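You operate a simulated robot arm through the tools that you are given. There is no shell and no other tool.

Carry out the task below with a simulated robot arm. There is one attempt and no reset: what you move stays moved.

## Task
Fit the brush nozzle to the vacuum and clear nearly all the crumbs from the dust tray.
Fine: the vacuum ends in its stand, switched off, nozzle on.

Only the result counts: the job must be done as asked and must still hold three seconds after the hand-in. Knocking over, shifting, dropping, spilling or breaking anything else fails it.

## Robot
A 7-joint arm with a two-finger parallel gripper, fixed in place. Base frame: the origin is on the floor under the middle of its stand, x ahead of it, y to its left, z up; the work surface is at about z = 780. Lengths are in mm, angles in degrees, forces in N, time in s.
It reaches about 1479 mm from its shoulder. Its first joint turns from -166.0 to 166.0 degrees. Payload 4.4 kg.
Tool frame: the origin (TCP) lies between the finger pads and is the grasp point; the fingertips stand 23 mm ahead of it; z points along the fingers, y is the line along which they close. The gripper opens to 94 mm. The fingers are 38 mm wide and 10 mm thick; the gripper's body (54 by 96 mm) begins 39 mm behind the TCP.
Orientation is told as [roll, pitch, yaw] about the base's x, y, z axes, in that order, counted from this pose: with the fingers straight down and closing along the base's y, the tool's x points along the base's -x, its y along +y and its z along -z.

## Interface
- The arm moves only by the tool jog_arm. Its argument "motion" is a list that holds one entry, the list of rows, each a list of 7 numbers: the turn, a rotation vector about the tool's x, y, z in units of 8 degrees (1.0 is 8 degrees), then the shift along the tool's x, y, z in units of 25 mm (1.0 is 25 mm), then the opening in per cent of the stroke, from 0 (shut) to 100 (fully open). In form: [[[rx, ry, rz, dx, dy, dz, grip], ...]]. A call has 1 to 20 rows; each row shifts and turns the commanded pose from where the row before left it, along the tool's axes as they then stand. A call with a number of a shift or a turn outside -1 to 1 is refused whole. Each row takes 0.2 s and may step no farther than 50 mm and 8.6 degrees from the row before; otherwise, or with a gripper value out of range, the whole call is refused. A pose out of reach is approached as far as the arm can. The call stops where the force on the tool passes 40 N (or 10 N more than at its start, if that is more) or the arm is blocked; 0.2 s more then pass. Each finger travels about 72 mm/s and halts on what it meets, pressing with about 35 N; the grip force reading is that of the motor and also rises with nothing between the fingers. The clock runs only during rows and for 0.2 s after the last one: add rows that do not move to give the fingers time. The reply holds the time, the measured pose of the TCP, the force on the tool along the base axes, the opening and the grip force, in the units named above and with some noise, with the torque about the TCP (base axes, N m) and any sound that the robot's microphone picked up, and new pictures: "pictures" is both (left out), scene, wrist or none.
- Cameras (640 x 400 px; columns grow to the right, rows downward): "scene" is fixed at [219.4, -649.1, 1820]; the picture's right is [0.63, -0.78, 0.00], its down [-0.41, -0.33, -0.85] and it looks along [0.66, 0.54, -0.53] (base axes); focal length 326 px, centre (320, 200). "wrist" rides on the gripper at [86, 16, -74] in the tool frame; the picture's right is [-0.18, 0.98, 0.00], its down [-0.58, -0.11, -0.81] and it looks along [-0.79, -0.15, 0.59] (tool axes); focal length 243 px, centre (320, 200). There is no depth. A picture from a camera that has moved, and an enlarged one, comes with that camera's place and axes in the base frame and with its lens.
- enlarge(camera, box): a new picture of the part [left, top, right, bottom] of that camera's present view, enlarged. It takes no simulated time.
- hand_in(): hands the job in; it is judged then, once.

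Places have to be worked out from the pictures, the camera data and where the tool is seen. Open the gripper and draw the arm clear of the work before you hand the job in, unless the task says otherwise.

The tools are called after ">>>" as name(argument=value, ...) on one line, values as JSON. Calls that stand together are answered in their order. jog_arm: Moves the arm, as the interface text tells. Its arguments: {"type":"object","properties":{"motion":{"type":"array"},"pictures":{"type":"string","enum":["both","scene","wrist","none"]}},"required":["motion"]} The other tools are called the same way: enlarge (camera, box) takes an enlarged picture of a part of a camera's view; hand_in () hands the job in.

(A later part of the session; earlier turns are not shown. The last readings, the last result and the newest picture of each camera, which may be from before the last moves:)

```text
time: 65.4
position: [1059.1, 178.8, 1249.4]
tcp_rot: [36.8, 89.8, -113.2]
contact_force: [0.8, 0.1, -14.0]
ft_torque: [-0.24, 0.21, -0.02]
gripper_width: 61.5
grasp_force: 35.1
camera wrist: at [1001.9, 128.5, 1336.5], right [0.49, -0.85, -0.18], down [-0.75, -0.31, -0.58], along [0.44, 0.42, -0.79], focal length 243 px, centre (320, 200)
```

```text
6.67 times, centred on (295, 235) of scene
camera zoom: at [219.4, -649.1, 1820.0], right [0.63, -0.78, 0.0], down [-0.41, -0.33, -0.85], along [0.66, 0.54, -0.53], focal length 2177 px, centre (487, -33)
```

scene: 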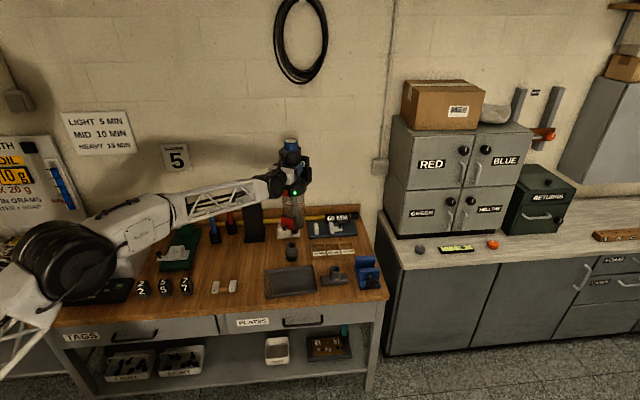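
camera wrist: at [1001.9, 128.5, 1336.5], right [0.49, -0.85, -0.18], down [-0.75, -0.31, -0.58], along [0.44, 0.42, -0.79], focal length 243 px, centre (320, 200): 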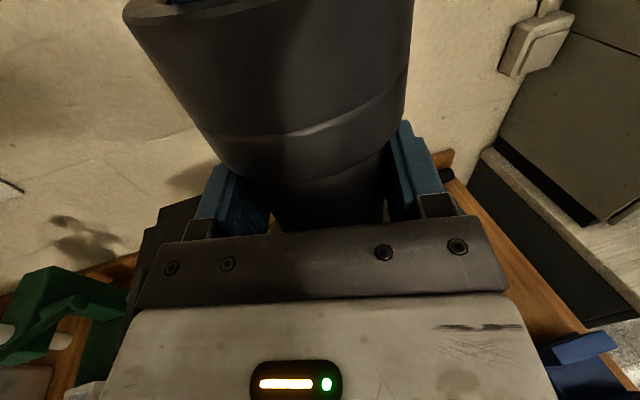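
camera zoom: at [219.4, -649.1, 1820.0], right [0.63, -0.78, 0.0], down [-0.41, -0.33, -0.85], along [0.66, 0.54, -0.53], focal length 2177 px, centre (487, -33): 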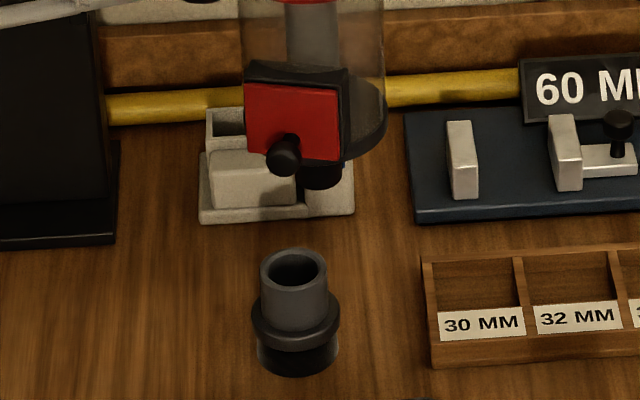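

The command follows the reached pose, now heading 30°. I'll translate the vacuum over the nozzle estimate, lower it to spigot tip ≈ 25 mm above the rim, and turn to ~22° for the view.

>>> jog_arm(motion=[[[0, 0, 0, 0, -0.364, -0.35, 0], [0, 0, 0, 0, -0.364, -0.35, 0], [-0.5, 0, 0, -0.5, 0, 0, 0], [-0.5, 0, 0, -0.6, 0, 0, 0], [0, 0, 0, -0.6, 0, 0, 0], [0, 0, 0, 0, 0, 0, 0]]], pictures="none")

>>> enlarge(camera="scene", box=[265, 205, 325, 265])

```text
time: 66.8
position: [1034.6, 186.1, 1205.4]
tcp_rot: [47.1, 89.8, -111.1]
contact_force: [0.5, -0.3, -13.9]
ft_torque: [-0.08, 0.3, 0.01]
gripper_width: 61.1
grasp_force: 34.5
```

```text
6.67 times, centred on (295, 235) of scene
camera zoom: at [219.4, -649.1, 1820.0], right [0.63, -0.78, 0.0], down [-0.41, -0.33, -0.85], along [0.66, 0.54, -0.53], focal length 2177 px, centre (487, -33)
```

zoom: 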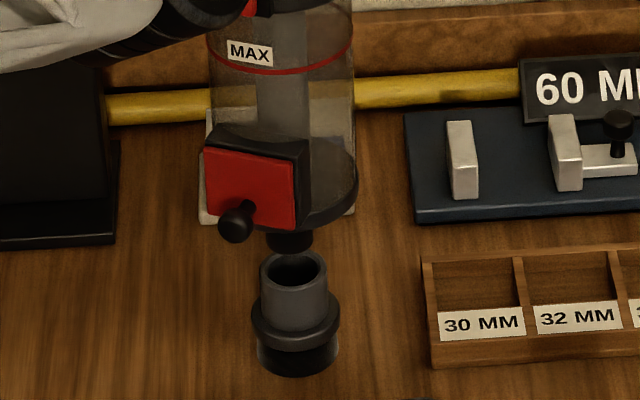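

The spigot is now visible just above the nozzle. Zooming in tighter to measure alignment.

>>> enlarge(camera="scene", box=[280, 228, 308, 256])

>>> enlarge(camera="scene", box=[280, 210, 310, 240])

```text
14.29 times, centred on (294, 242) of scene
camera zoom: at [219.4, -649.1, 1820.0], right [0.63, -0.78, 0.0], down [-0.41, -0.33, -0.85], along [0.66, 0.54, -0.53], focal length 4664 px, centre (691, -400)
```

zoom: 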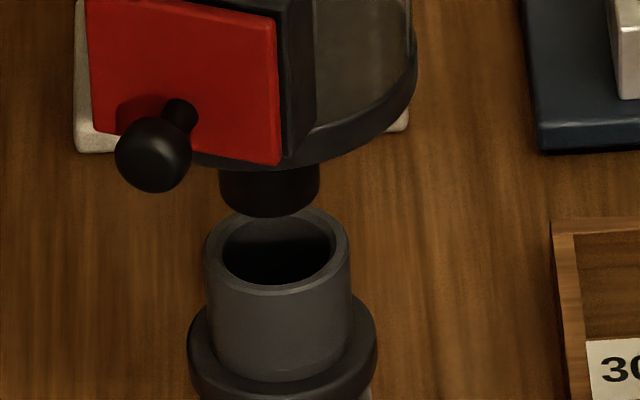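

```text
13.33 times, centred on (295, 225) of scene
camera zoom: at [219.4, -649.1, 1820.0], right [0.63, -0.78, 0.0], down [-0.41, -0.33, -0.85], along [0.66, 0.54, -0.53], focal length 4353 px, centre (653, -133)
```

zoom: 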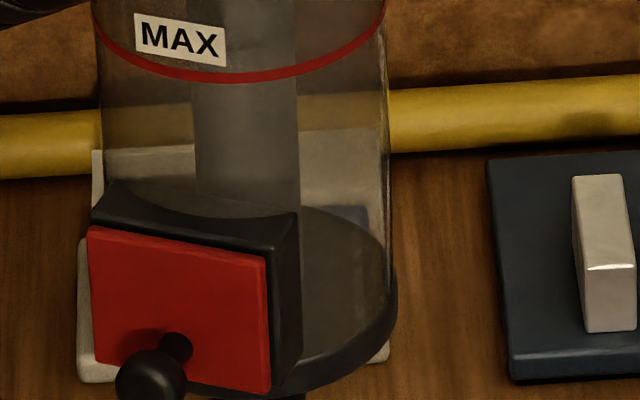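

Spigot is ~32 mm, the socket bore ~35.6 mm; the spigot is about 1 mm left in this view and nearly right in depth. Applying that small correction and lowering 20 mm to just above the rim for a re-check.

>>> jog_arm(motion=[[[0, 0, 0, 0, 0.038, 0.033, 0], [0, 0, 0, -0.4, 0, 0, 0], [0, 0, 0, -0.4, 0, 0, 0], [0, 0, 0, 0, 0, 0, 0]]], pictures="none")

>>> enlarge(camera="scene", box=[280, 228, 308, 256])

```text
time: 67.8
position: [1036.4, 183.7, 1187.2]
tcp_rot: [46.5, 89.8, -111.5]
contact_force: [-0.6, 0.7, -13.2]
ft_torque: [-0.07, 0.31, 0.03]
gripper_width: 61.4
grasp_force: 35.1
```

```text
14.29 times, centred on (294, 242) of scene
camera zoom: at [219.4, -649.1, 1820.0], right [0.63, -0.78, 0.0], down [-0.41, -0.33, -0.85], along [0.66, 0.54, -0.53], focal length 4664 px, centre (691, -400)
```

zoom: 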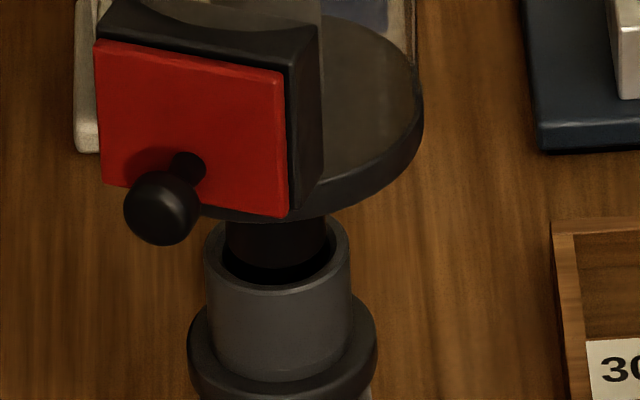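

The spigot end now appears over/in the bore. Zooming further to see the gaps around it.

>>> enlarge(camera="scene", box=[287, 238, 301, 250])

```text
16.00 times, centred on (294, 244) of scene
camera zoom: at [219.4, -649.1, 1820.0], right [0.63, -0.78, 0.0], down [-0.41, -0.33, -0.85], along [0.66, 0.54, -0.53], focal length 5224 px, centre (736, -504)
```

zoom: 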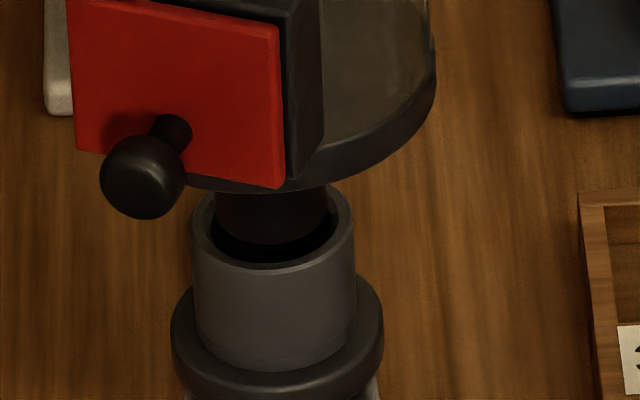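

Laterally it's centred; depth looks within a few mm. Lowering gently in small steps, watching the vertical force for rim contact.

>>> jog_arm(motion=[[[0, 0, 0, -0.1, 0, 0, 0], [0, 0, 0, -0.1, 0, 0, 0], [0, 0, 0, 0, 0, 0, 0]]], pictures="none")

>>> enlarge(camera="scene", box=[287, 238, 301, 250])

```text
time: 68.6
position: [1036.9, 182.5, 1180.0]
tcp_rot: [50.3, 89.8, -107.9]
contact_force: [-0.6, -0.5, -13.8]
ft_torque: [-0.2, 0.25, -0.05]
gripper_width: 61.4
grasp_force: 34.2
```

```text
16.00 times, centred on (294, 244) of scene
camera zoom: at [219.4, -649.1, 1820.0], right [0.63, -0.78, 0.0], down [-0.41, -0.33, -0.85], along [0.66, 0.54, -0.53], focal length 5224 px, centre (736, -504)
```

zoom: 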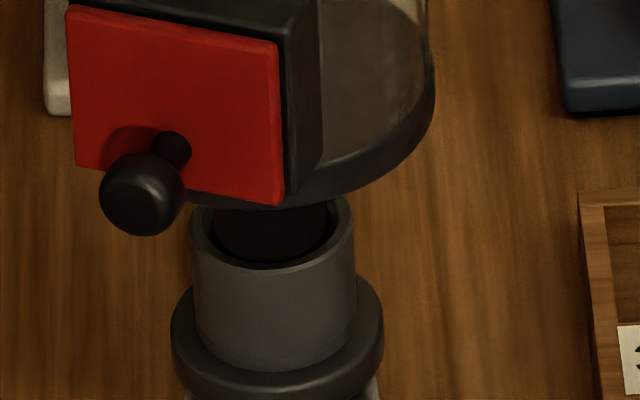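

No contact yet and the spigot end is at rim level inside the bore outline. Continuing down in 2.5 mm steps.

>>> jog_arm(motion=[[[0, 0, 0, -0.1, 0, 0, 0], [0, 0, 0, -0.1, 0, 0, 0], [0, 0, 0, 0, 0, 0, 0]]], pictures="none")

>>> enlarge(camera="scene", box=[287, 238, 301, 250])

```text
time: 69.4
position: [1035.8, 185.2, 1179.9]
tcp_rot: [107.1, 89.7, -51.0]
contact_force: [3.1, -2.9, 14.3]
ft_torque: [-1.23, -0.59, 0.04]
gripper_width: 61.3
grasp_force: 35.1
```

```text
16.00 times, centred on (294, 244) of scene
camera zoom: at [219.4, -649.1, 1820.0], right [0.63, -0.78, 0.0], down [-0.41, -0.33, -0.85], along [0.66, 0.54, -0.53], focal length 5224 px, centre (736, -504)
```

zoom: 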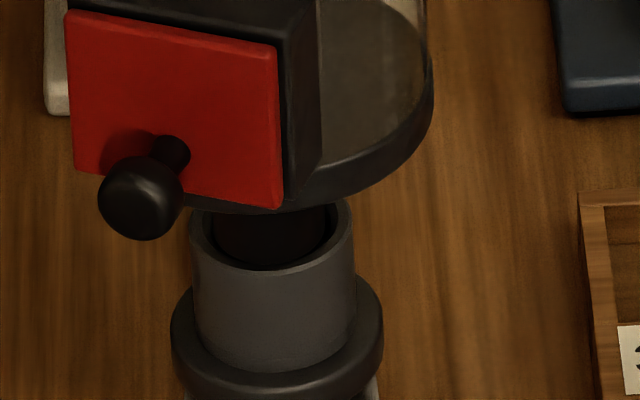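

It landed on the rim (+28 N net); torque analysis says contact is on the near side, matching my estimate that the spigot is ~2–3 mm too close to the camera. Lifting, shifting ~2.5 mm away from the scene camera, and trying again.

>>> jog_arm(motion=[[[0, 0, 0, 0.16, 0, 0, 0], [0, 0, 0, 0.16, 0, 0, 0], [0, 0, 0, 0, -0.029, 0.096, 0], [0, 0, 0, -0.12, 0, 0, 0], [0, 0, 0, 0, 0, 0, 0]]], pictures="none")

>>> enlarge(camera="scene", box=[287, 238, 301, 250])

```text
time: 70.6
position: [1037.6, 185.3, 1181.7]
tcp_rot: [45.1, 89.9, -113.0]
contact_force: [-0.9, 0.7, -6.7]
ft_torque: [0.19, 0.36, 0.0]
gripper_width: 60.9
grasp_force: 35.4
```

```text
16.00 times, centred on (294, 244) of scene
camera zoom: at [219.4, -649.1, 1820.0], right [0.63, -0.78, 0.0], down [-0.41, -0.33, -0.85], along [0.66, 0.54, -0.53], focal length 5224 px, centre (736, -504)
```

zoom: 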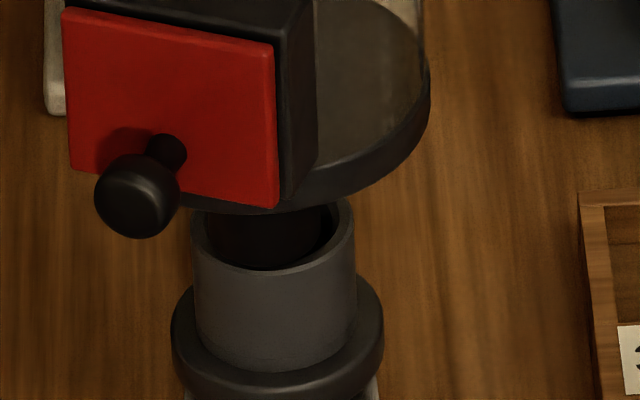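

The spigot now sits ~1.5 mm left in the bore and is touching lightly. I'll raise 10 mm and re-measure the alignment and that the vacuum is still upright in the grip.

>>> jog_arm(motion=[[[0, 0, 0, 0.2, 0, 0, 0], [0, 0, 0, 0.2, 0, 0, 0], [0, 0, 0, 0, 0, 0, 0], [0, 0, 0, 0, 0, 0, 0]]], pictures="both")

>>> enlarge(camera="scene", box=[287, 238, 301, 250])

>>> enlarge(camera="scene", box=[240, 130, 340, 270])

```text
time: 71.6
position: [1037.5, 185.5, 1190.6]
tcp_rot: [45.3, 89.7, -112.8]
contact_force: [-0.4, -0.4, -13.4]
ft_torque: [0.01, 0.32, 0.01]
gripper_width: 61.3
grasp_force: 34.8
camera wrist: at [973.4, 144.4, 1277.8], right [0.37, -0.91, -0.18], down [-0.79, -0.2, -0.58], along [0.49, 0.36, -0.79], focal length 243 px, centre (320, 200)
```

scene: 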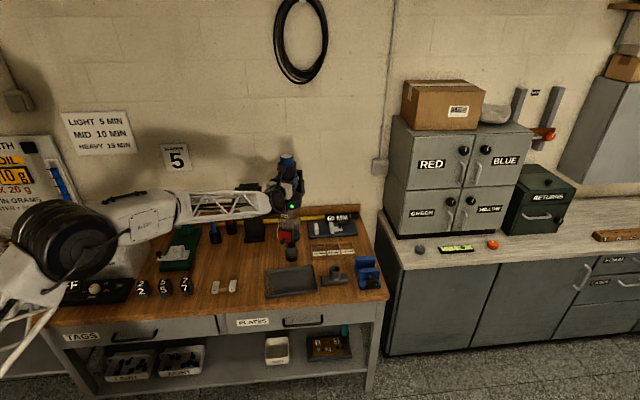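
wrist: 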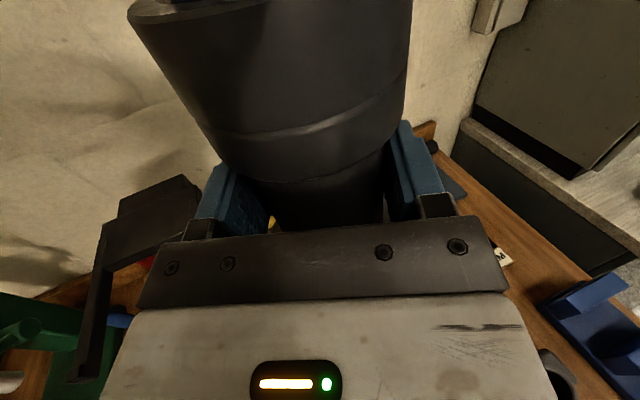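

```text
16.00 times, centred on (294, 244) of scene
camera zoom: at [219.4, -649.1, 1820.0], right [0.63, -0.78, 0.0], down [-0.41, -0.33, -0.85], along [0.66, 0.54, -0.53], focal length 5224 px, centre (736, -504)
```

zoom: 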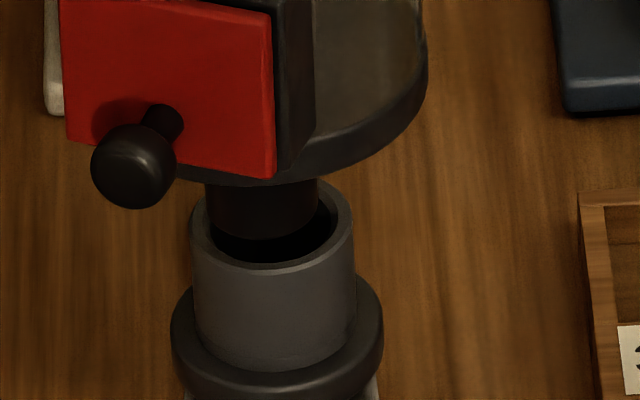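

```text
2.86 times, centred on (290, 200) of scene
camera zoom: at [219.4, -649.1, 1820.0], right [0.63, -0.78, 0.0], down [-0.41, -0.33, -0.85], along [0.66, 0.54, -0.53], focal length 933 px, centre (406, 200)
```

zoom: 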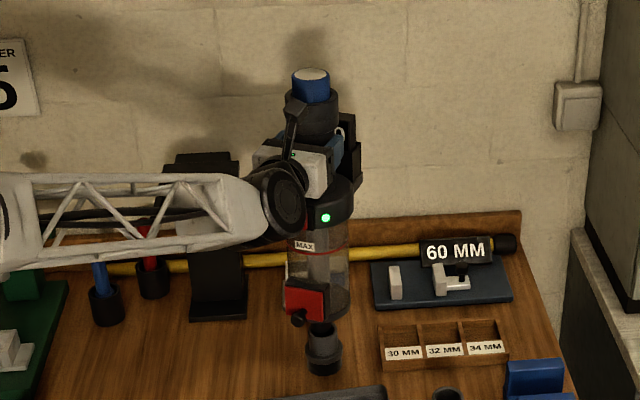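

Compared to before, the spigot end swung ~5 mm toward the robot: the vacuum pivoted about 1° around the finger axis when it pressed. I'll tilt the tool +1° to make it upright again, nudge 1 mm right, and re-measure.

>>> jog_arm(motion=[[[0, 0.125, 0, 0, 0.046, 0.014, 0], [0, 0, 0, 0, 0, 0, 0], [0, 0, 0, 0, 0, 0, 0]]], pictures="none")

>>> enlarge(camera="scene", box=[287, 238, 301, 250])

>>> enlarge(camera="scene", box=[270, 145, 310, 185])

```text
time: 72.4
position: [1037.3, 183.7, 1190.7]
tcp_rot: [167.4, 89.0, 9.3]
contact_force: [0.0, 0.3, -14.5]
ft_torque: [-0.06, 0.38, 0.04]
gripper_width: 61.6
grasp_force: 35.4
```

```text
16.00 times, centred on (294, 244) of scene
camera zoom: at [219.4, -649.1, 1820.0], right [0.63, -0.78, 0.0], down [-0.41, -0.33, -0.85], along [0.66, 0.54, -0.53], focal length 5224 px, centre (736, -504)
```

zoom: 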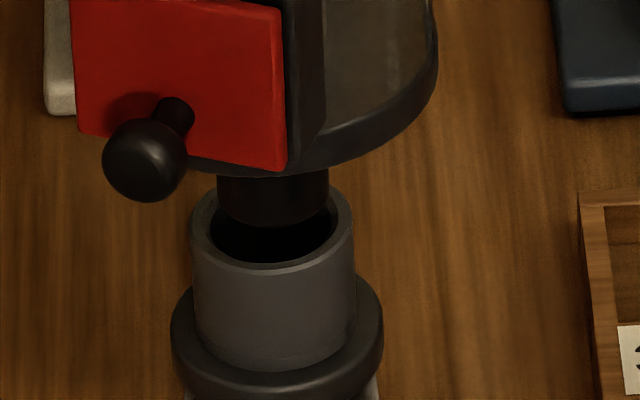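

```text
10.00 times, centred on (290, 165) of scene
camera zoom: at [219.4, -649.1, 1820.0], right [0.63, -0.78, 0.0], down [-0.41, -0.33, -0.85], along [0.66, 0.54, -0.53], focal length 3265 px, centre (620, 550)
```

zoom: 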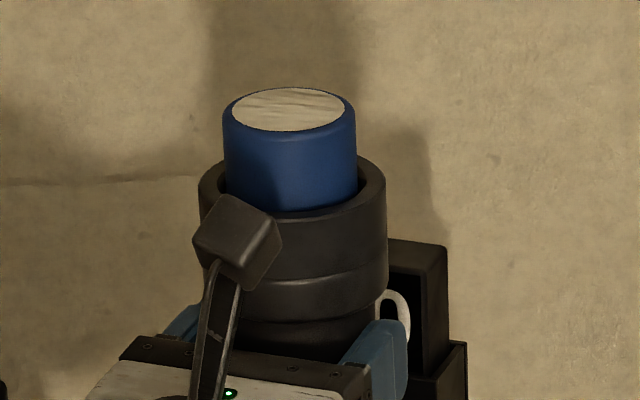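

Centred now. Lowering 7.5 mm to just above the rim and re-checking the picture.

>>> jog_arm(motion=[[[0, 0, 0, -0.15, 0, 0, 0], [0, 0, 0, -0.15, 0, 0, 0], [0, 0, 0, 0, 0, 0, 0]]], pictures="none")

>>> enlarge(camera="scene", box=[287, 238, 301, 250])

```text
time: 73.2
position: [1038.3, 185.5, 1183.9]
tcp_rot: [168.2, 89.0, 10.0]
contact_force: [-0.3, -0.2, -13.7]
ft_torque: [-0.16, 0.26, 0.02]
gripper_width: 61.1
grasp_force: 35.3
```

```text
16.00 times, centred on (294, 244) of scene
camera zoom: at [219.4, -649.1, 1820.0], right [0.63, -0.78, 0.0], down [-0.41, -0.33, -0.85], along [0.66, 0.54, -0.53], focal length 5224 px, centre (736, -504)
```

zoom: 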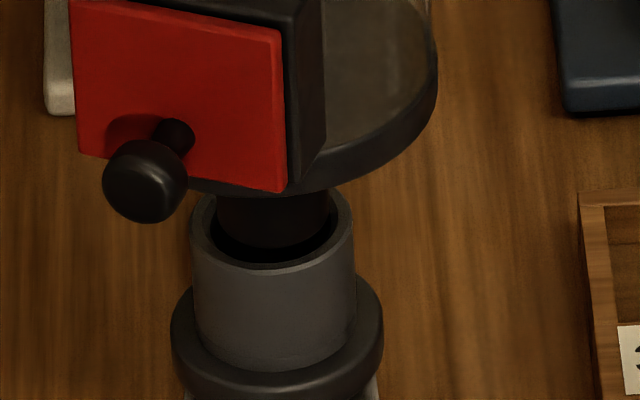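

Alignment looks good (within ~1 mm). Stepping down 1.25 mm at a time.

>>> jog_arm(motion=[[[0, 0, 0, -0.06, 0, 0, 0], [0, 0, 0, -0.06, 0, 0, 0], [0, 0, 0, -0.06, 0, 0, 0], [0, 0, 0, 0, 0, 0, 0]]], pictures="none")

>>> enlarge(camera="scene", box=[287, 238, 301, 250])

```text
time: 74.2
position: [1038.9, 185.3, 1179.4]
tcp_rot: [167.7, 89.0, 9.6]
contact_force: [0.0, 0.6, -13.0]
ft_torque: [0.07, 0.26, 0.03]
gripper_width: 61.2
grasp_force: 34.9
```

```text
16.00 times, centred on (294, 244) of scene
camera zoom: at [219.4, -649.1, 1820.0], right [0.63, -0.78, 0.0], down [-0.41, -0.33, -0.85], along [0.66, 0.54, -0.53], focal length 5224 px, centre (736, -504)
```

zoom: 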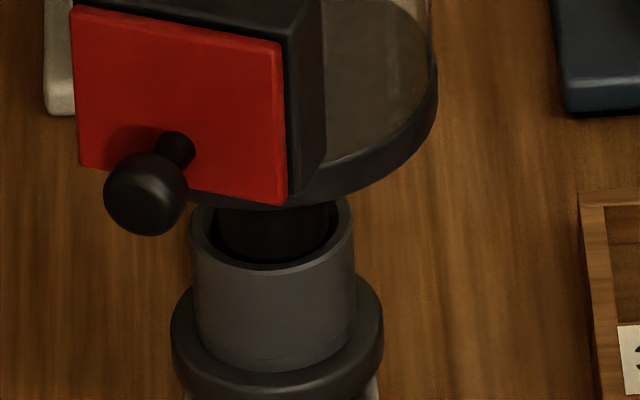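

Still no significant contact at 1179.4. Continuing down.

>>> jog_arm(motion=[[[0, 0, 0, -0.06, 0, 0, 0], [0, 0, 0, -0.06, 0, 0, 0], [0, 0, 0, 0, 0, 0, 0]]], pictures="none")

>>> enlarge(camera="scene", box=[287, 238, 301, 250])

```text
time: 75.0
position: [1038.6, 185.4, 1176.0]
tcp_rot: [167.2, 89.1, 9.2]
contact_force: [0.1, 0.7, -14.1]
ft_torque: [0.0, 0.23, -0.01]
gripper_width: 61.4
grasp_force: 34.7
```

```text
16.00 times, centred on (294, 244) of scene
camera zoom: at [219.4, -649.1, 1820.0], right [0.63, -0.78, 0.0], down [-0.41, -0.33, -0.85], along [0.66, 0.54, -0.53], focal length 5224 px, centre (736, -504)
```

zoom: 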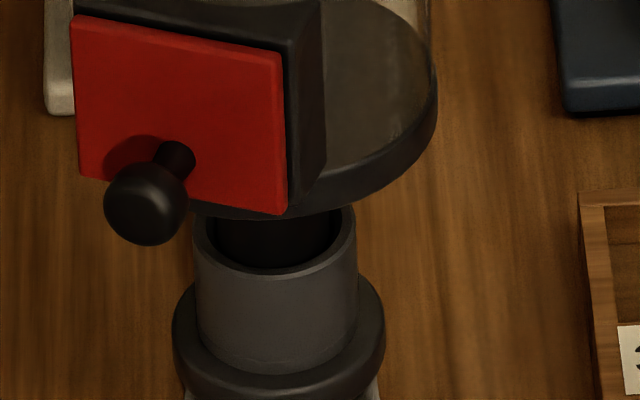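

The spigot has entered the socket (no contact force, nozzle nudged ~0.5 mm to self-centre). Continuing to insert.

>>> jog_arm(motion=[[[0, 0, 0, -0.1, 0, 0, 0], [0, 0, 0, -0.1, 0, 0, 0], [0, 0, 0, -0.1, 0, 0, 0], [0, 0, 0, 0, 0, 0, 0]]], pictures="none")

>>> enlarge(camera="scene", box=[285, 234, 303, 254])

```text
time: 76.0
position: [1038.0, 185.3, 1169.4]
tcp_rot: [168.1, 89.1, 10.0]
contact_force: [-0.8, 1.2, -13.5]
ft_torque: [0.04, 0.25, -0.04]
gripper_width: 61.1
grasp_force: 35.0
```

```text
16.00 times, centred on (294, 244) of scene
camera zoom: at [219.4, -649.1, 1820.0], right [0.63, -0.78, 0.0], down [-0.41, -0.33, -0.85], along [0.66, 0.54, -0.53], focal length 5224 px, centre (736, -504)
```

zoom: 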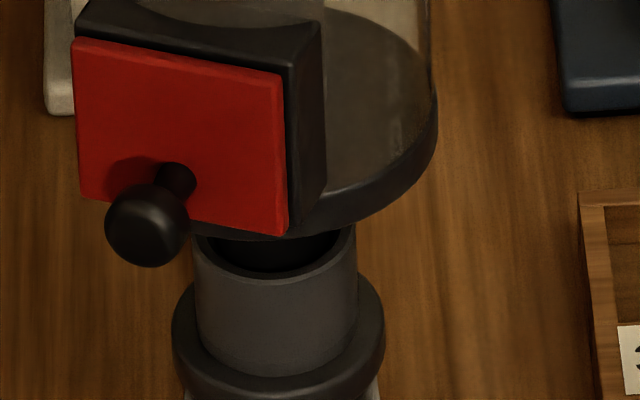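

Going in smoothly. Continuing down another ~12 mm.

>>> jog_arm(motion=[[[0, 0, 0, -0.12, 0, 0, 0], [0, 0, 0, -0.12, 0, 0, 0], [0, 0, 0, -0.12, 0, 0, 0], [0, 0, 0, -0.12, 0, 0, 0], [0, 0, 0, 0, 0, 0, 0]]], pictures="none")

>>> enlarge(camera="scene", box=[280, 224, 308, 258])

```text
time: 77.2
position: [1038.0, 184.5, 1156.9]
tcp_rot: [167.3, 89.2, 9.2]
contact_force: [-0.4, 0.5, -13.8]
ft_torque: [-0.15, 0.14, 0.01]
gripper_width: 61.4
grasp_force: 35.1
```

```text
11.76 times, centred on (294, 241) of scene
camera zoom: at [219.4, -649.1, 1820.0], right [0.63, -0.78, 0.0], down [-0.41, -0.33, -0.85], along [0.66, 0.54, -0.53], focal length 3841 px, centre (626, -282)
```

zoom: 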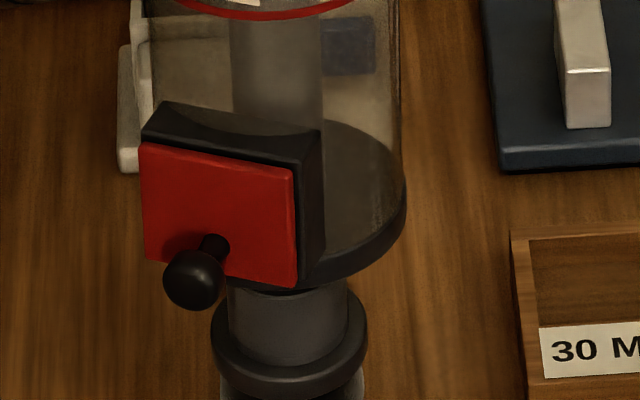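

About 24 mm inserted with no resistance. Going on in 2.5 mm steps, listening for a click.

>>> jog_arm(motion=[[[0, 0, 0, -0.1, 0, 0, 0], [0, 0, 0, -0.1, 0, 0, 0], [0, 0, 0, -0.1, 0, 0, 0], [0, 0, 0, -0.1, 0, 0, 0], [0, 0, 0, 0, 0, 0, 0]]], pictures="none")

```text
time: 78.4
position: [1038.2, 186.2, 1151.8]
tcp_rot: [169.3, 88.7, 11.3]
contact_force: [2.2, 6.7, 28.5]
ft_torque: [1.59, 0.14, -0.05]
gripper_width: 61.3
grasp_force: 34.9
```

Now there is strong resistance (net ~42 N) at ~29 mm depth. Checking the picture to see whether it's seated.

>>> enlarge(camera="scene", box=[280, 224, 308, 258])

>>> enlarge(camera="scene", box=[240, 140, 340, 280])

```text
11.76 times, centred on (294, 241) of scene
camera zoom: at [219.4, -649.1, 1820.0], right [0.63, -0.78, 0.0], down [-0.41, -0.33, -0.85], along [0.66, 0.54, -0.53], focal length 3841 px, centre (626, -282)
```

zoom: 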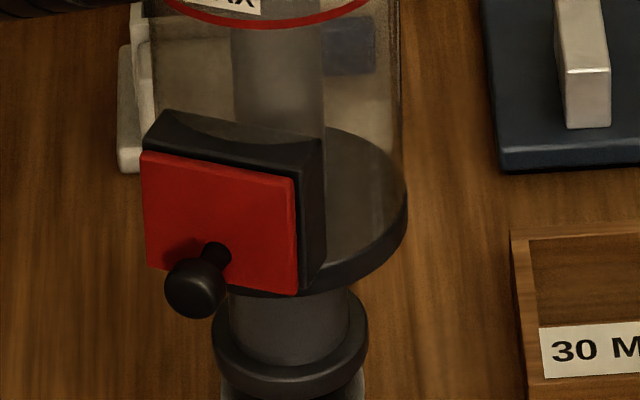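

```text
2.86 times, centred on (290, 210) of scene
camera zoom: at [219.4, -649.1, 1820.0], right [0.63, -0.78, 0.0], down [-0.41, -0.33, -0.85], along [0.66, 0.54, -0.53], focal length 933 px, centre (406, 171)
```

zoom: 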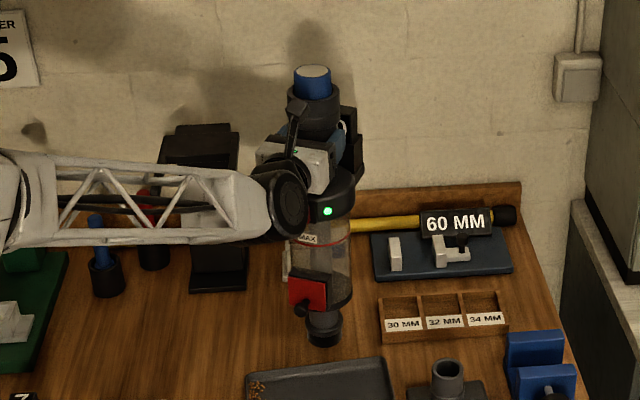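

It may be bottomed in the socket. Test: lift 15 mm and see whether the nozzle comes along.

>>> jog_arm(motion=[[[0, 0, 0, 0.2, 0, 0, 0], [0, 0, 0, 0.2, 0, 0, 0], [0, 0, 0, 0.2, 0, 0, 0], [0, 0, 0, 0.2, 0, 0, 0], [0, 0, 0, 0, 0, 0, 0]]], pictures="none")

>>> enlarge(camera="scene", box=[280, 224, 308, 258])

```text
time: 79.6
position: [1039.0, 185.7, 1165.5]
tcp_rot: [167.7, 89.2, 9.6]
contact_force: [0.4, -0.6, -13.9]
ft_torque: [-0.19, 0.27, -0.04]
gripper_width: 61.2
grasp_force: 35.1
```

```text
11.76 times, centred on (294, 241) of scene
camera zoom: at [219.4, -649.1, 1820.0], right [0.63, -0.78, 0.0], down [-0.41, -0.33, -0.85], along [0.66, 0.54, -0.53], focal length 3841 px, centre (626, -282)
```

zoom: 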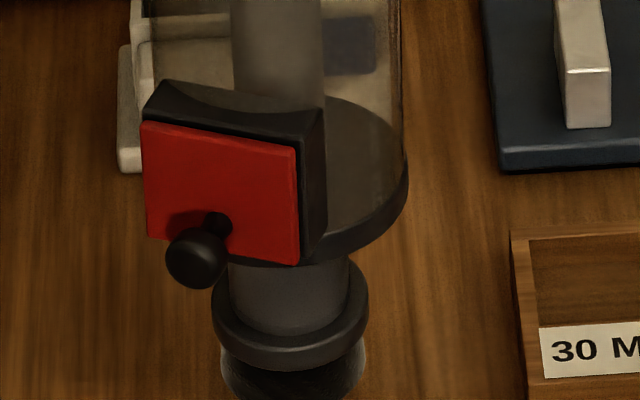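

The nozzle rose with the vacuum. Lifting another 40 mm to confirm that it's held.

>>> jog_arm(motion=[[[0, 0, 0, 0.4, 0, 0, 0], [0, 0, 0, 0.4, 0, 0, 0], [0, 0, 0, 0.4, 0, 0, 0], [0, 0, 0, 0.4, 0, 0, 0], [0, 0, 0, 0, 0, 0, 0]]], pictures="both")

>>> enlarge(camera="scene", box=[275, 210, 315, 258])

```text
time: 80.8
position: [1037.2, 185.0, 1206.0]
tcp_rot: [168.1, 89.2, 10.0]
contact_force: [-0.9, 0.7, -14.2]
ft_torque: [-0.03, 0.3, 0.01]
gripper_width: 61.2
grasp_force: 35.3
camera wrist: at [972.5, 143.9, 1292.5], right [0.37, -0.91, -0.18], down [-0.78, -0.2, -0.59], along [0.5, 0.36, -0.78], focal length 243 px, centre (320, 200)
```

scene: 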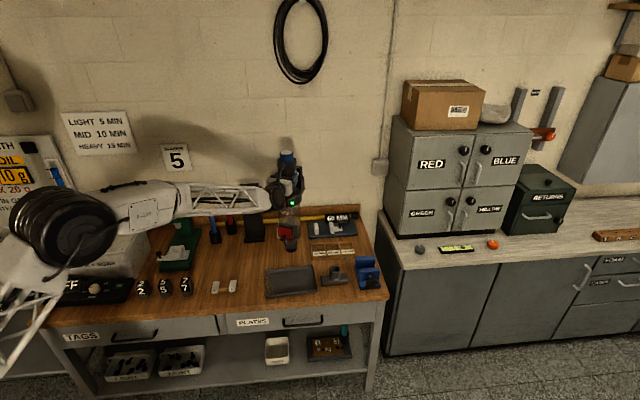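
wrist: 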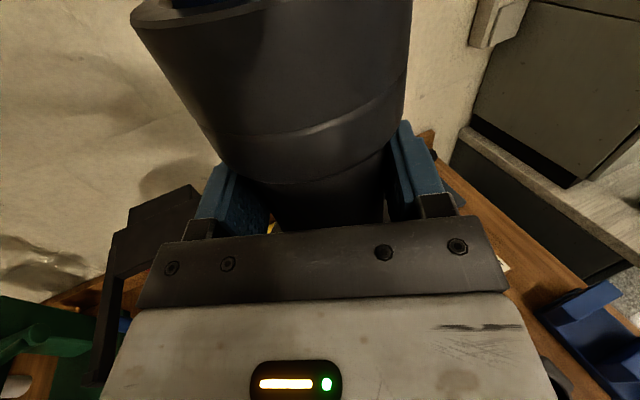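

```text
8.33 times, centred on (295, 234) of scene
camera zoom: at [219.4, -649.1, 1820.0], right [0.63, -0.78, 0.0], down [-0.41, -0.33, -0.85], along [0.66, 0.54, -0.53], focal length 2721 px, centre (528, -83)
```

zoom: 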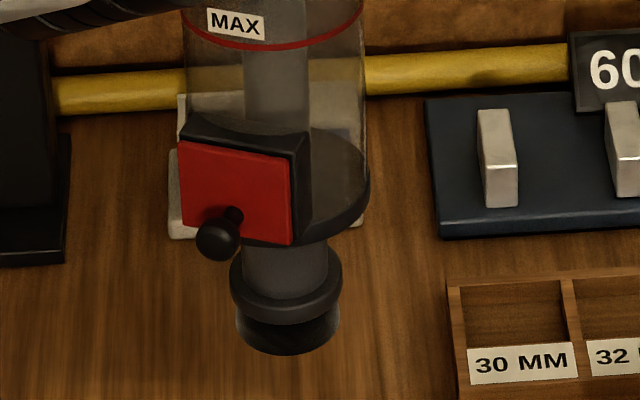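

It's being carried. I'll zoom in to check how deep the spigot sits in the socket now versus when pressed.

>>> enlarge(camera="scene", box=[280, 220, 308, 254])

```text
11.76 times, centred on (294, 237) of scene
camera zoom: at [219.4, -649.1, 1820.0], right [0.63, -0.78, 0.0], down [-0.41, -0.33, -0.85], along [0.66, 0.54, -0.53], focal length 3841 px, centre (626, -235)
```

zoom: 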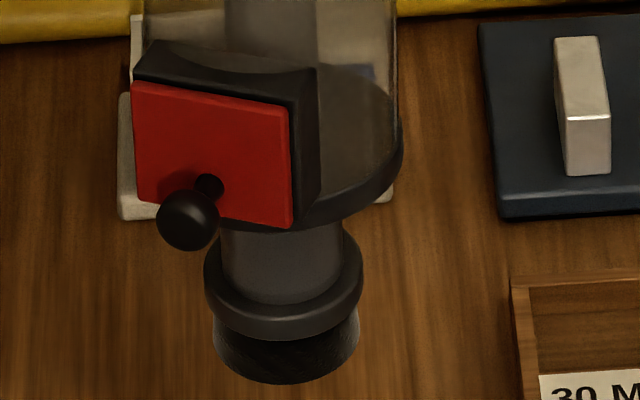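

The nozzle is seated at the same depth as when pressed (bottomed), and it lifts with the vacuum. Brush bottom ≈ TCP z − 372. Next: move over the crumb end of the tray (brush centre ≈ (891, 164)), keeping ~29 mm of extra height, heading ~35°.

>>> jog_arm(motion=[[[0.8125, 0, 0, 0.2, 0, 0, 0], [0.8125, 0, 0, 0, 0, 0, 0], [0, 0, 0, 0, -0.448, -0.911, 0], [0, 0, 0, 0, -0.448, -0.911, 0], [0, 0, 0, 0, -0.448, -0.911, 0], [0, 0, 0, 0, -0.448, -0.911, 0], [0, 0, 0, 0, -0.448, -0.911, 0], [0, 0, 0, 0, -0.448, -0.911, 0], [0, 0, 0, 0, 0, 0, 0], [0, 0, 0, 0, 0, 0, 0]]], pictures="both")

>>> enlarge(camera="scene", box=[245, 225, 330, 305])

```text
time: 83.0
position: [886.2, 162.5, 1209.8]
tcp_rot: [155.2, 89.1, 10.2]
contact_force: [1.0, 0.4, -15.1]
ft_torque: [-0.1, 0.26, 0.05]
gripper_width: 61.3
grasp_force: 35.2
camera wrist: at [833.0, 107.2, 1295.8], right [0.56, -0.81, -0.18], down [-0.71, -0.37, -0.59], along [0.41, 0.46, -0.79], focal length 243 px, centre (320, 200)
```

scene: 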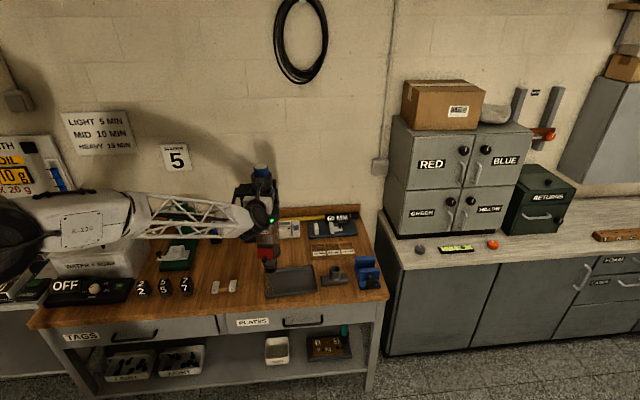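
wrist: 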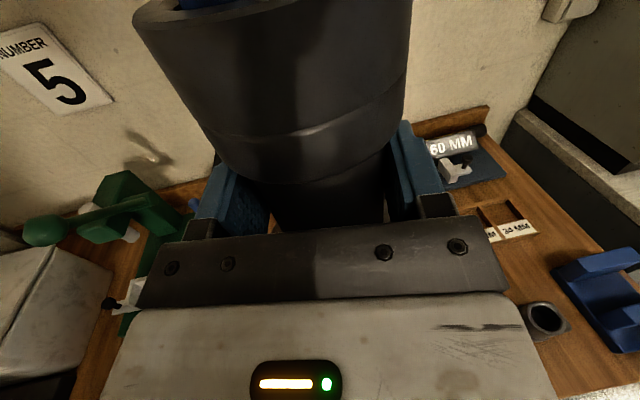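

```text
5.00 times, centred on (288, 265) of scene
camera zoom: at [219.4, -649.1, 1820.0], right [0.63, -0.78, 0.0], down [-0.41, -0.33, -0.85], along [0.66, 0.54, -0.53], focal length 1632 px, centre (482, -125)
```

zoom: 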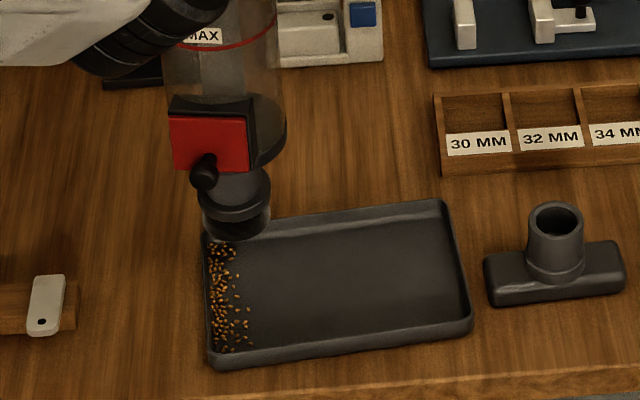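

The brush hovers over the top-left part of the tray; projecting downward it would graze the left wall, so I shift 5 mm right and lower to ~8 mm above the tray floor.

>>> jog_arm(motion=[[[0, 0, 0, 0, 0.22, 0, 0], [0, 0, 0, -0.5, 0, 0, 0], [0, 0, 0, -0.5, 0, 0, 0], [0, 0, 0, -0.4, 0, 0, 0], [0, 0, 0, -0.4, 0, 0, 0], [0, 0, 0, 0, 0, 0, 0]]], pictures="none")

>>> enlarge(camera="scene", box=[255, 235, 325, 300])

```text
time: 84.6
position: [890.8, 158.7, 1171.2]
tcp_rot: [157.4, 88.6, 12.3]
contact_force: [-2.1, 1.5, 5.3]
ft_torque: [0.82, 0.6, 0.07]
gripper_width: 61.5
grasp_force: 35.1
stopped in row 6: the force on the tool passed its limit at 42 N (the readings are from after the stop); the commanded pose is now the measured one
```

```text
6.15 times, centred on (290, 268) of scene
camera zoom: at [219.4, -649.1, 1820.0], right [0.63, -0.78, 0.0], down [-0.41, -0.33, -0.85], along [0.66, 0.54, -0.53], focal length 2009 px, centre (505, -215)
```

zoom: 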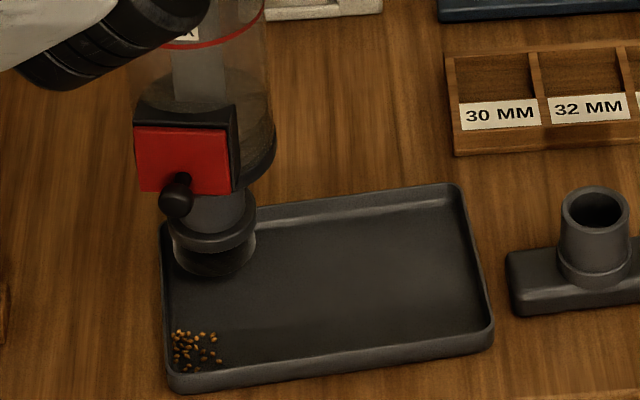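

The brush touched something at ~z 799 and stopped, but most crumbs in the upper half have already been sucked up. Relieving the contact by lifting 8 mm and checking where the tray and brush are.

>>> jog_arm(motion=[[[0, 0, 0, 0.16, 0, 0, 0], [0, 0, 0, 0.16, 0, 0, 0], [0, 0, 0, 0, 0, 0, 0]]], pictures="none")

>>> enlarge(camera="scene", box=[260, 250, 310, 300])

>>> enlarge(camera="scene", box=[260, 255, 325, 305])

```text
time: 85.4
position: [890.4, 157.4, 1178.1]
tcp_rot: [156.1, 88.7, 10.9]
contact_force: [0.7, -0.7, -14.4]
ft_torque: [-0.26, 0.23, -0.01]
gripper_width: 61.5
grasp_force: 34.8
```

```text
8.00 times, centred on (285, 275) of scene
camera zoom: at [219.4, -649.1, 1820.0], right [0.63, -0.78, 0.0], down [-0.41, -0.33, -0.85], along [0.66, 0.54, -0.53], focal length 2612 px, centre (600, -400)
```

zoom: 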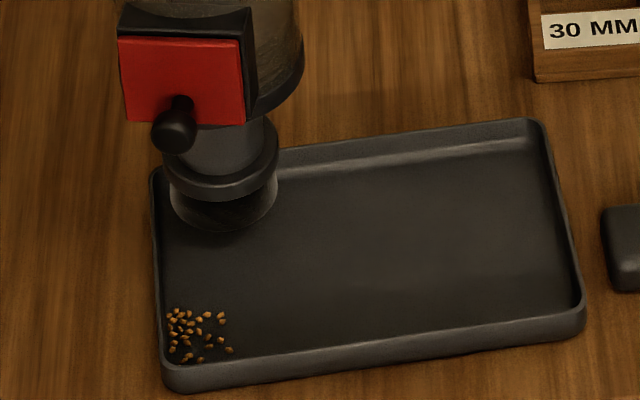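

```text
8.00 times, centred on (292, 280) of scene
camera zoom: at [219.4, -649.1, 1820.0], right [0.63, -0.78, 0.0], down [-0.41, -0.33, -0.85], along [0.66, 0.54, -0.53], focal length 2612 px, centre (540, -440)
```

zoom: 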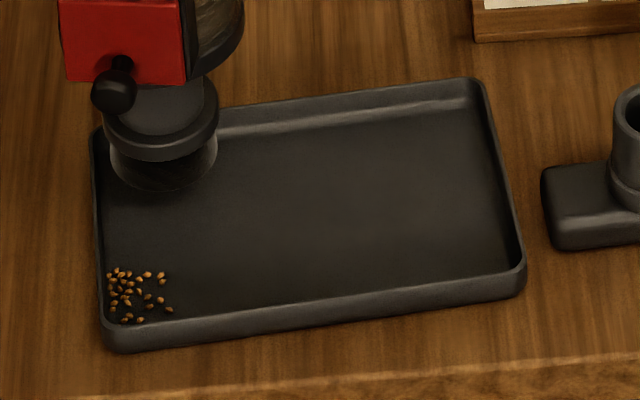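

The brush back edge had come down on the tray's rear rim (wall top ≈ 799). The tray is essentially where it was; suction cleared everything within ~60 mm and only ~18 crumbs remain in the near-left corner. I'll rise a bit, move to brush centre ≈ (846, 112), and lower only to about rim level.

>>> jog_arm(motion=[[[0, 0, 0, 0.4, 0, 0, 0], [0, 0, 0, 0, 0.113, -0.64, 0], [0, 0, 0, 0, 0.113, -0.64, 0], [0, 0, 0, 0, 0.113, -0.64, 0], [0, 0, 0, 0, 0.113, -0.64, 0], [0, 0, 0, 0, 0, 0, 0], [0, 0, 0, 0, 0, 0, 0]]], pictures="none")

>>> enlarge(camera="scene", box=[260, 255, 325, 305])

```text
time: 87.0
position: [844.1, 110.7, 1188.1]
tcp_rot: [156.8, 88.7, 11.6]
contact_force: [-0.6, 0.5, -14.7]
ft_torque: [-0.24, 0.24, -0.01]
gripper_width: 61.1
grasp_force: 35.1
```

```text
8.00 times, centred on (292, 280) of scene
camera zoom: at [219.4, -649.1, 1820.0], right [0.63, -0.78, 0.0], down [-0.41, -0.33, -0.85], along [0.66, 0.54, -0.53], focal length 2612 px, centre (540, -440)
```

zoom: 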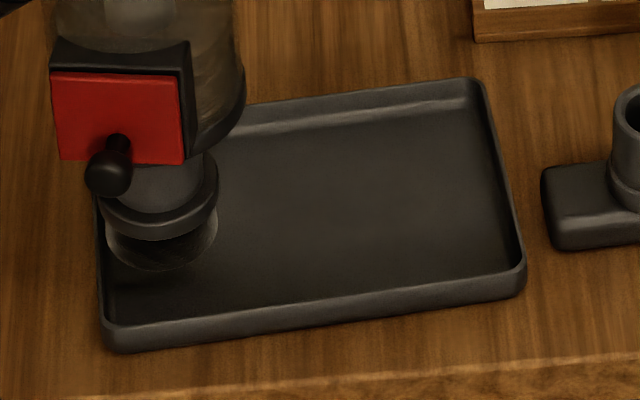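

The remaining crumbs have vanished from view. Lifting clear to inspect the whole tray.

>>> jog_arm(motion=[[[0, 0, 0, 0.6, 0, 0, 0], [0, 0, 0, 0.9, 0, 0, 0], [0, 0, 0, 0.9, 0, 0, 0], [0, 0, 0, 0.9, 0, 0, 0], [0, 0, 0, 0.9, 0, 0, 0], [0, 0, 0, 0.9, 0, 0, 0], [0, 0, 0, 0, 0, 0, 0]]], pictures="both")

>>> enlarge(camera="scene", box=[260, 255, 325, 305])

>>> enlarge(camera="scene", box=[220, 120, 320, 260])

```text
time: 88.6
position: [840.1, 111.6, 1315.8]
tcp_rot: [156.5, 88.6, 11.3]
contact_force: [0.2, -0.5, -14.6]
ft_torque: [-0.16, 0.24, 0.03]
gripper_width: 61.6
grasp_force: 35.3
camera wrist: at [786.3, 56.4, 1400.2], right [0.57, -0.81, -0.17], down [-0.71, -0.37, -0.6], along [0.42, 0.46, -0.78], focal length 243 px, centre (320, 200)
```

scene: 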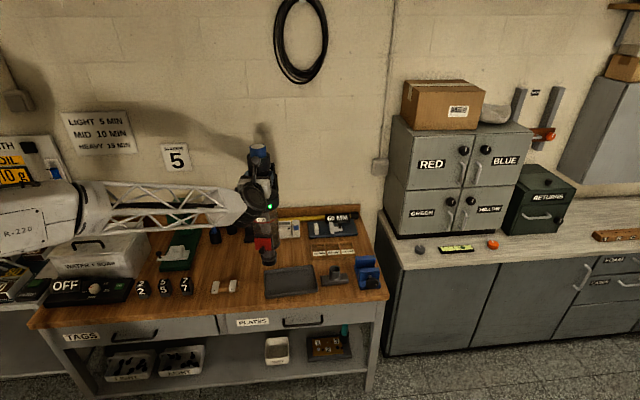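
wrist: 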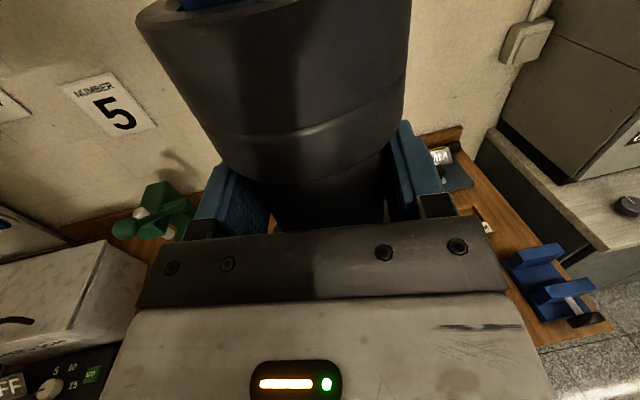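

```text
8.00 times, centred on (292, 280) of scene
camera zoom: at [219.4, -649.1, 1820.0], right [0.63, -0.78, 0.0], down [-0.41, -0.33, -0.85], along [0.66, 0.54, -0.53], focal length 2612 px, centre (540, -440)
```

zoom: 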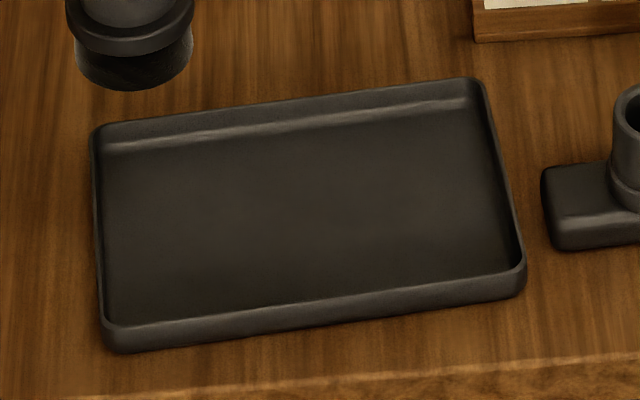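

```text
2.86 times, centred on (270, 190) of scene
camera zoom: at [219.4, -649.1, 1820.0], right [0.63, -0.78, 0.0], down [-0.41, -0.33, -0.85], along [0.66, 0.54, -0.53], focal length 933 px, centre (463, 229)
```

zoom: 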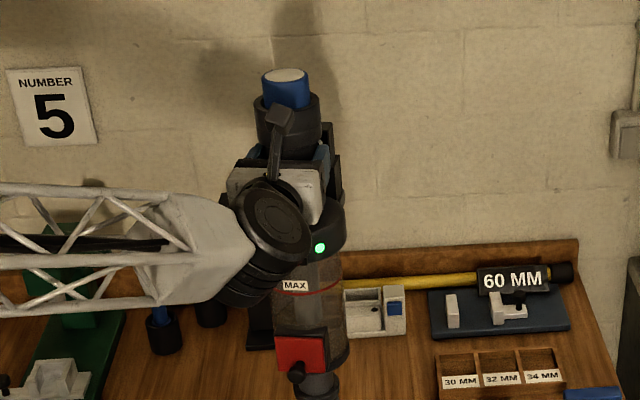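

The tray is completely clean. Before returning the vacuum to its stand I need to know exactly how it sits in the grip, so I'll measure the filter top and nozzle in the scene view.

>>> enlarge(camera="scene", box=[240, 135, 275, 170])

>>> enlarge(camera="scene", box=[250, 230, 290, 270])

>>> enlarge(camera="wrist", box=[120, 0, 460, 240])

```text
11.43 times, centred on (258, 152) of scene
camera zoom: at [219.4, -649.1, 1820.0], right [0.63, -0.78, 0.0], down [-0.41, -0.33, -0.85], along [0.66, 0.54, -0.53], focal length 3732 px, centre (1034, 743)
```

zoom: 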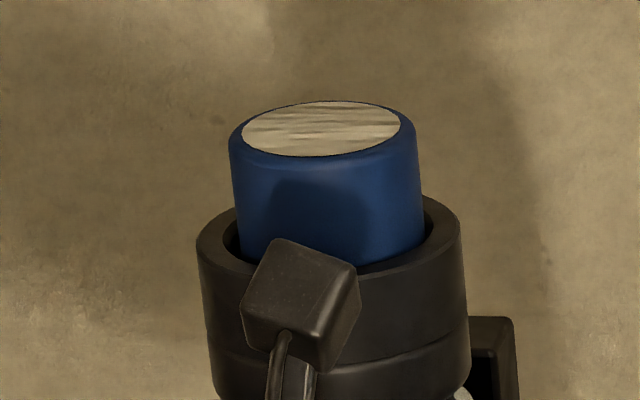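

```text
10.00 times, centred on (270, 250) of scene
camera zoom: at [219.4, -649.1, 1820.0], right [0.63, -0.78, 0.0], down [-0.41, -0.33, -0.85], along [0.66, 0.54, -0.53], focal length 3265 px, centre (820, -300)
```

zoom: 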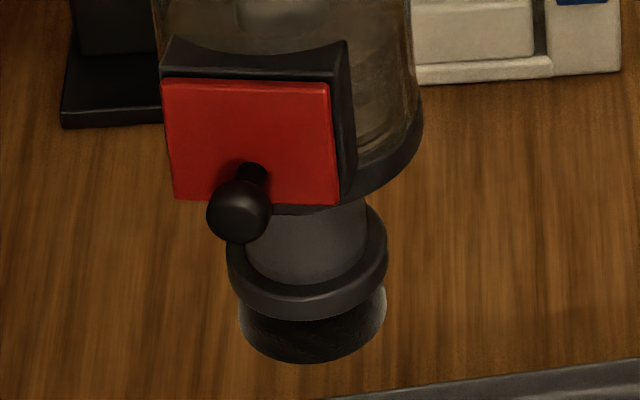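

```text
1.67 times, centred on (290, 120) of wrist
camera zoom: at [786.3, 56.4, 1400.2], right [0.57, -0.81, -0.17], down [-0.71, -0.37, -0.6], along [0.42, 0.46, -0.78], focal length 404 px, centre (370, 333)
```

zoom: 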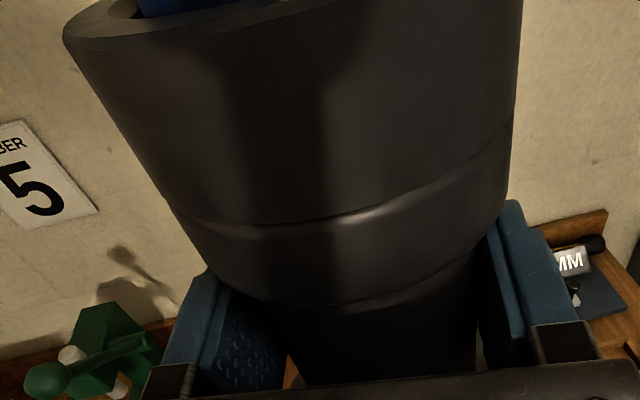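

The vacuum is nearly vertical. Let me measure the stand's fork opening and pocket from the scene camera now that it's empty.

>>> enlarge(camera="scene", box=[215, 185, 265, 245])

```text
6.67 times, centred on (240, 215) of scene
camera zoom: at [219.4, -649.1, 1820.0], right [0.63, -0.78, 0.0], down [-0.41, -0.33, -0.85], along [0.66, 0.54, -0.53], focal length 2177 px, centre (853, 100)
```

zoom: 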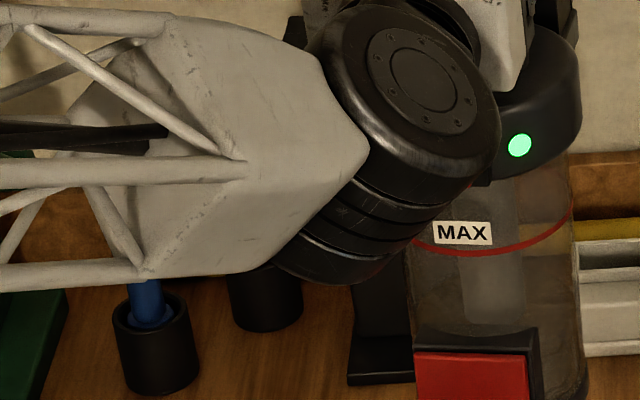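

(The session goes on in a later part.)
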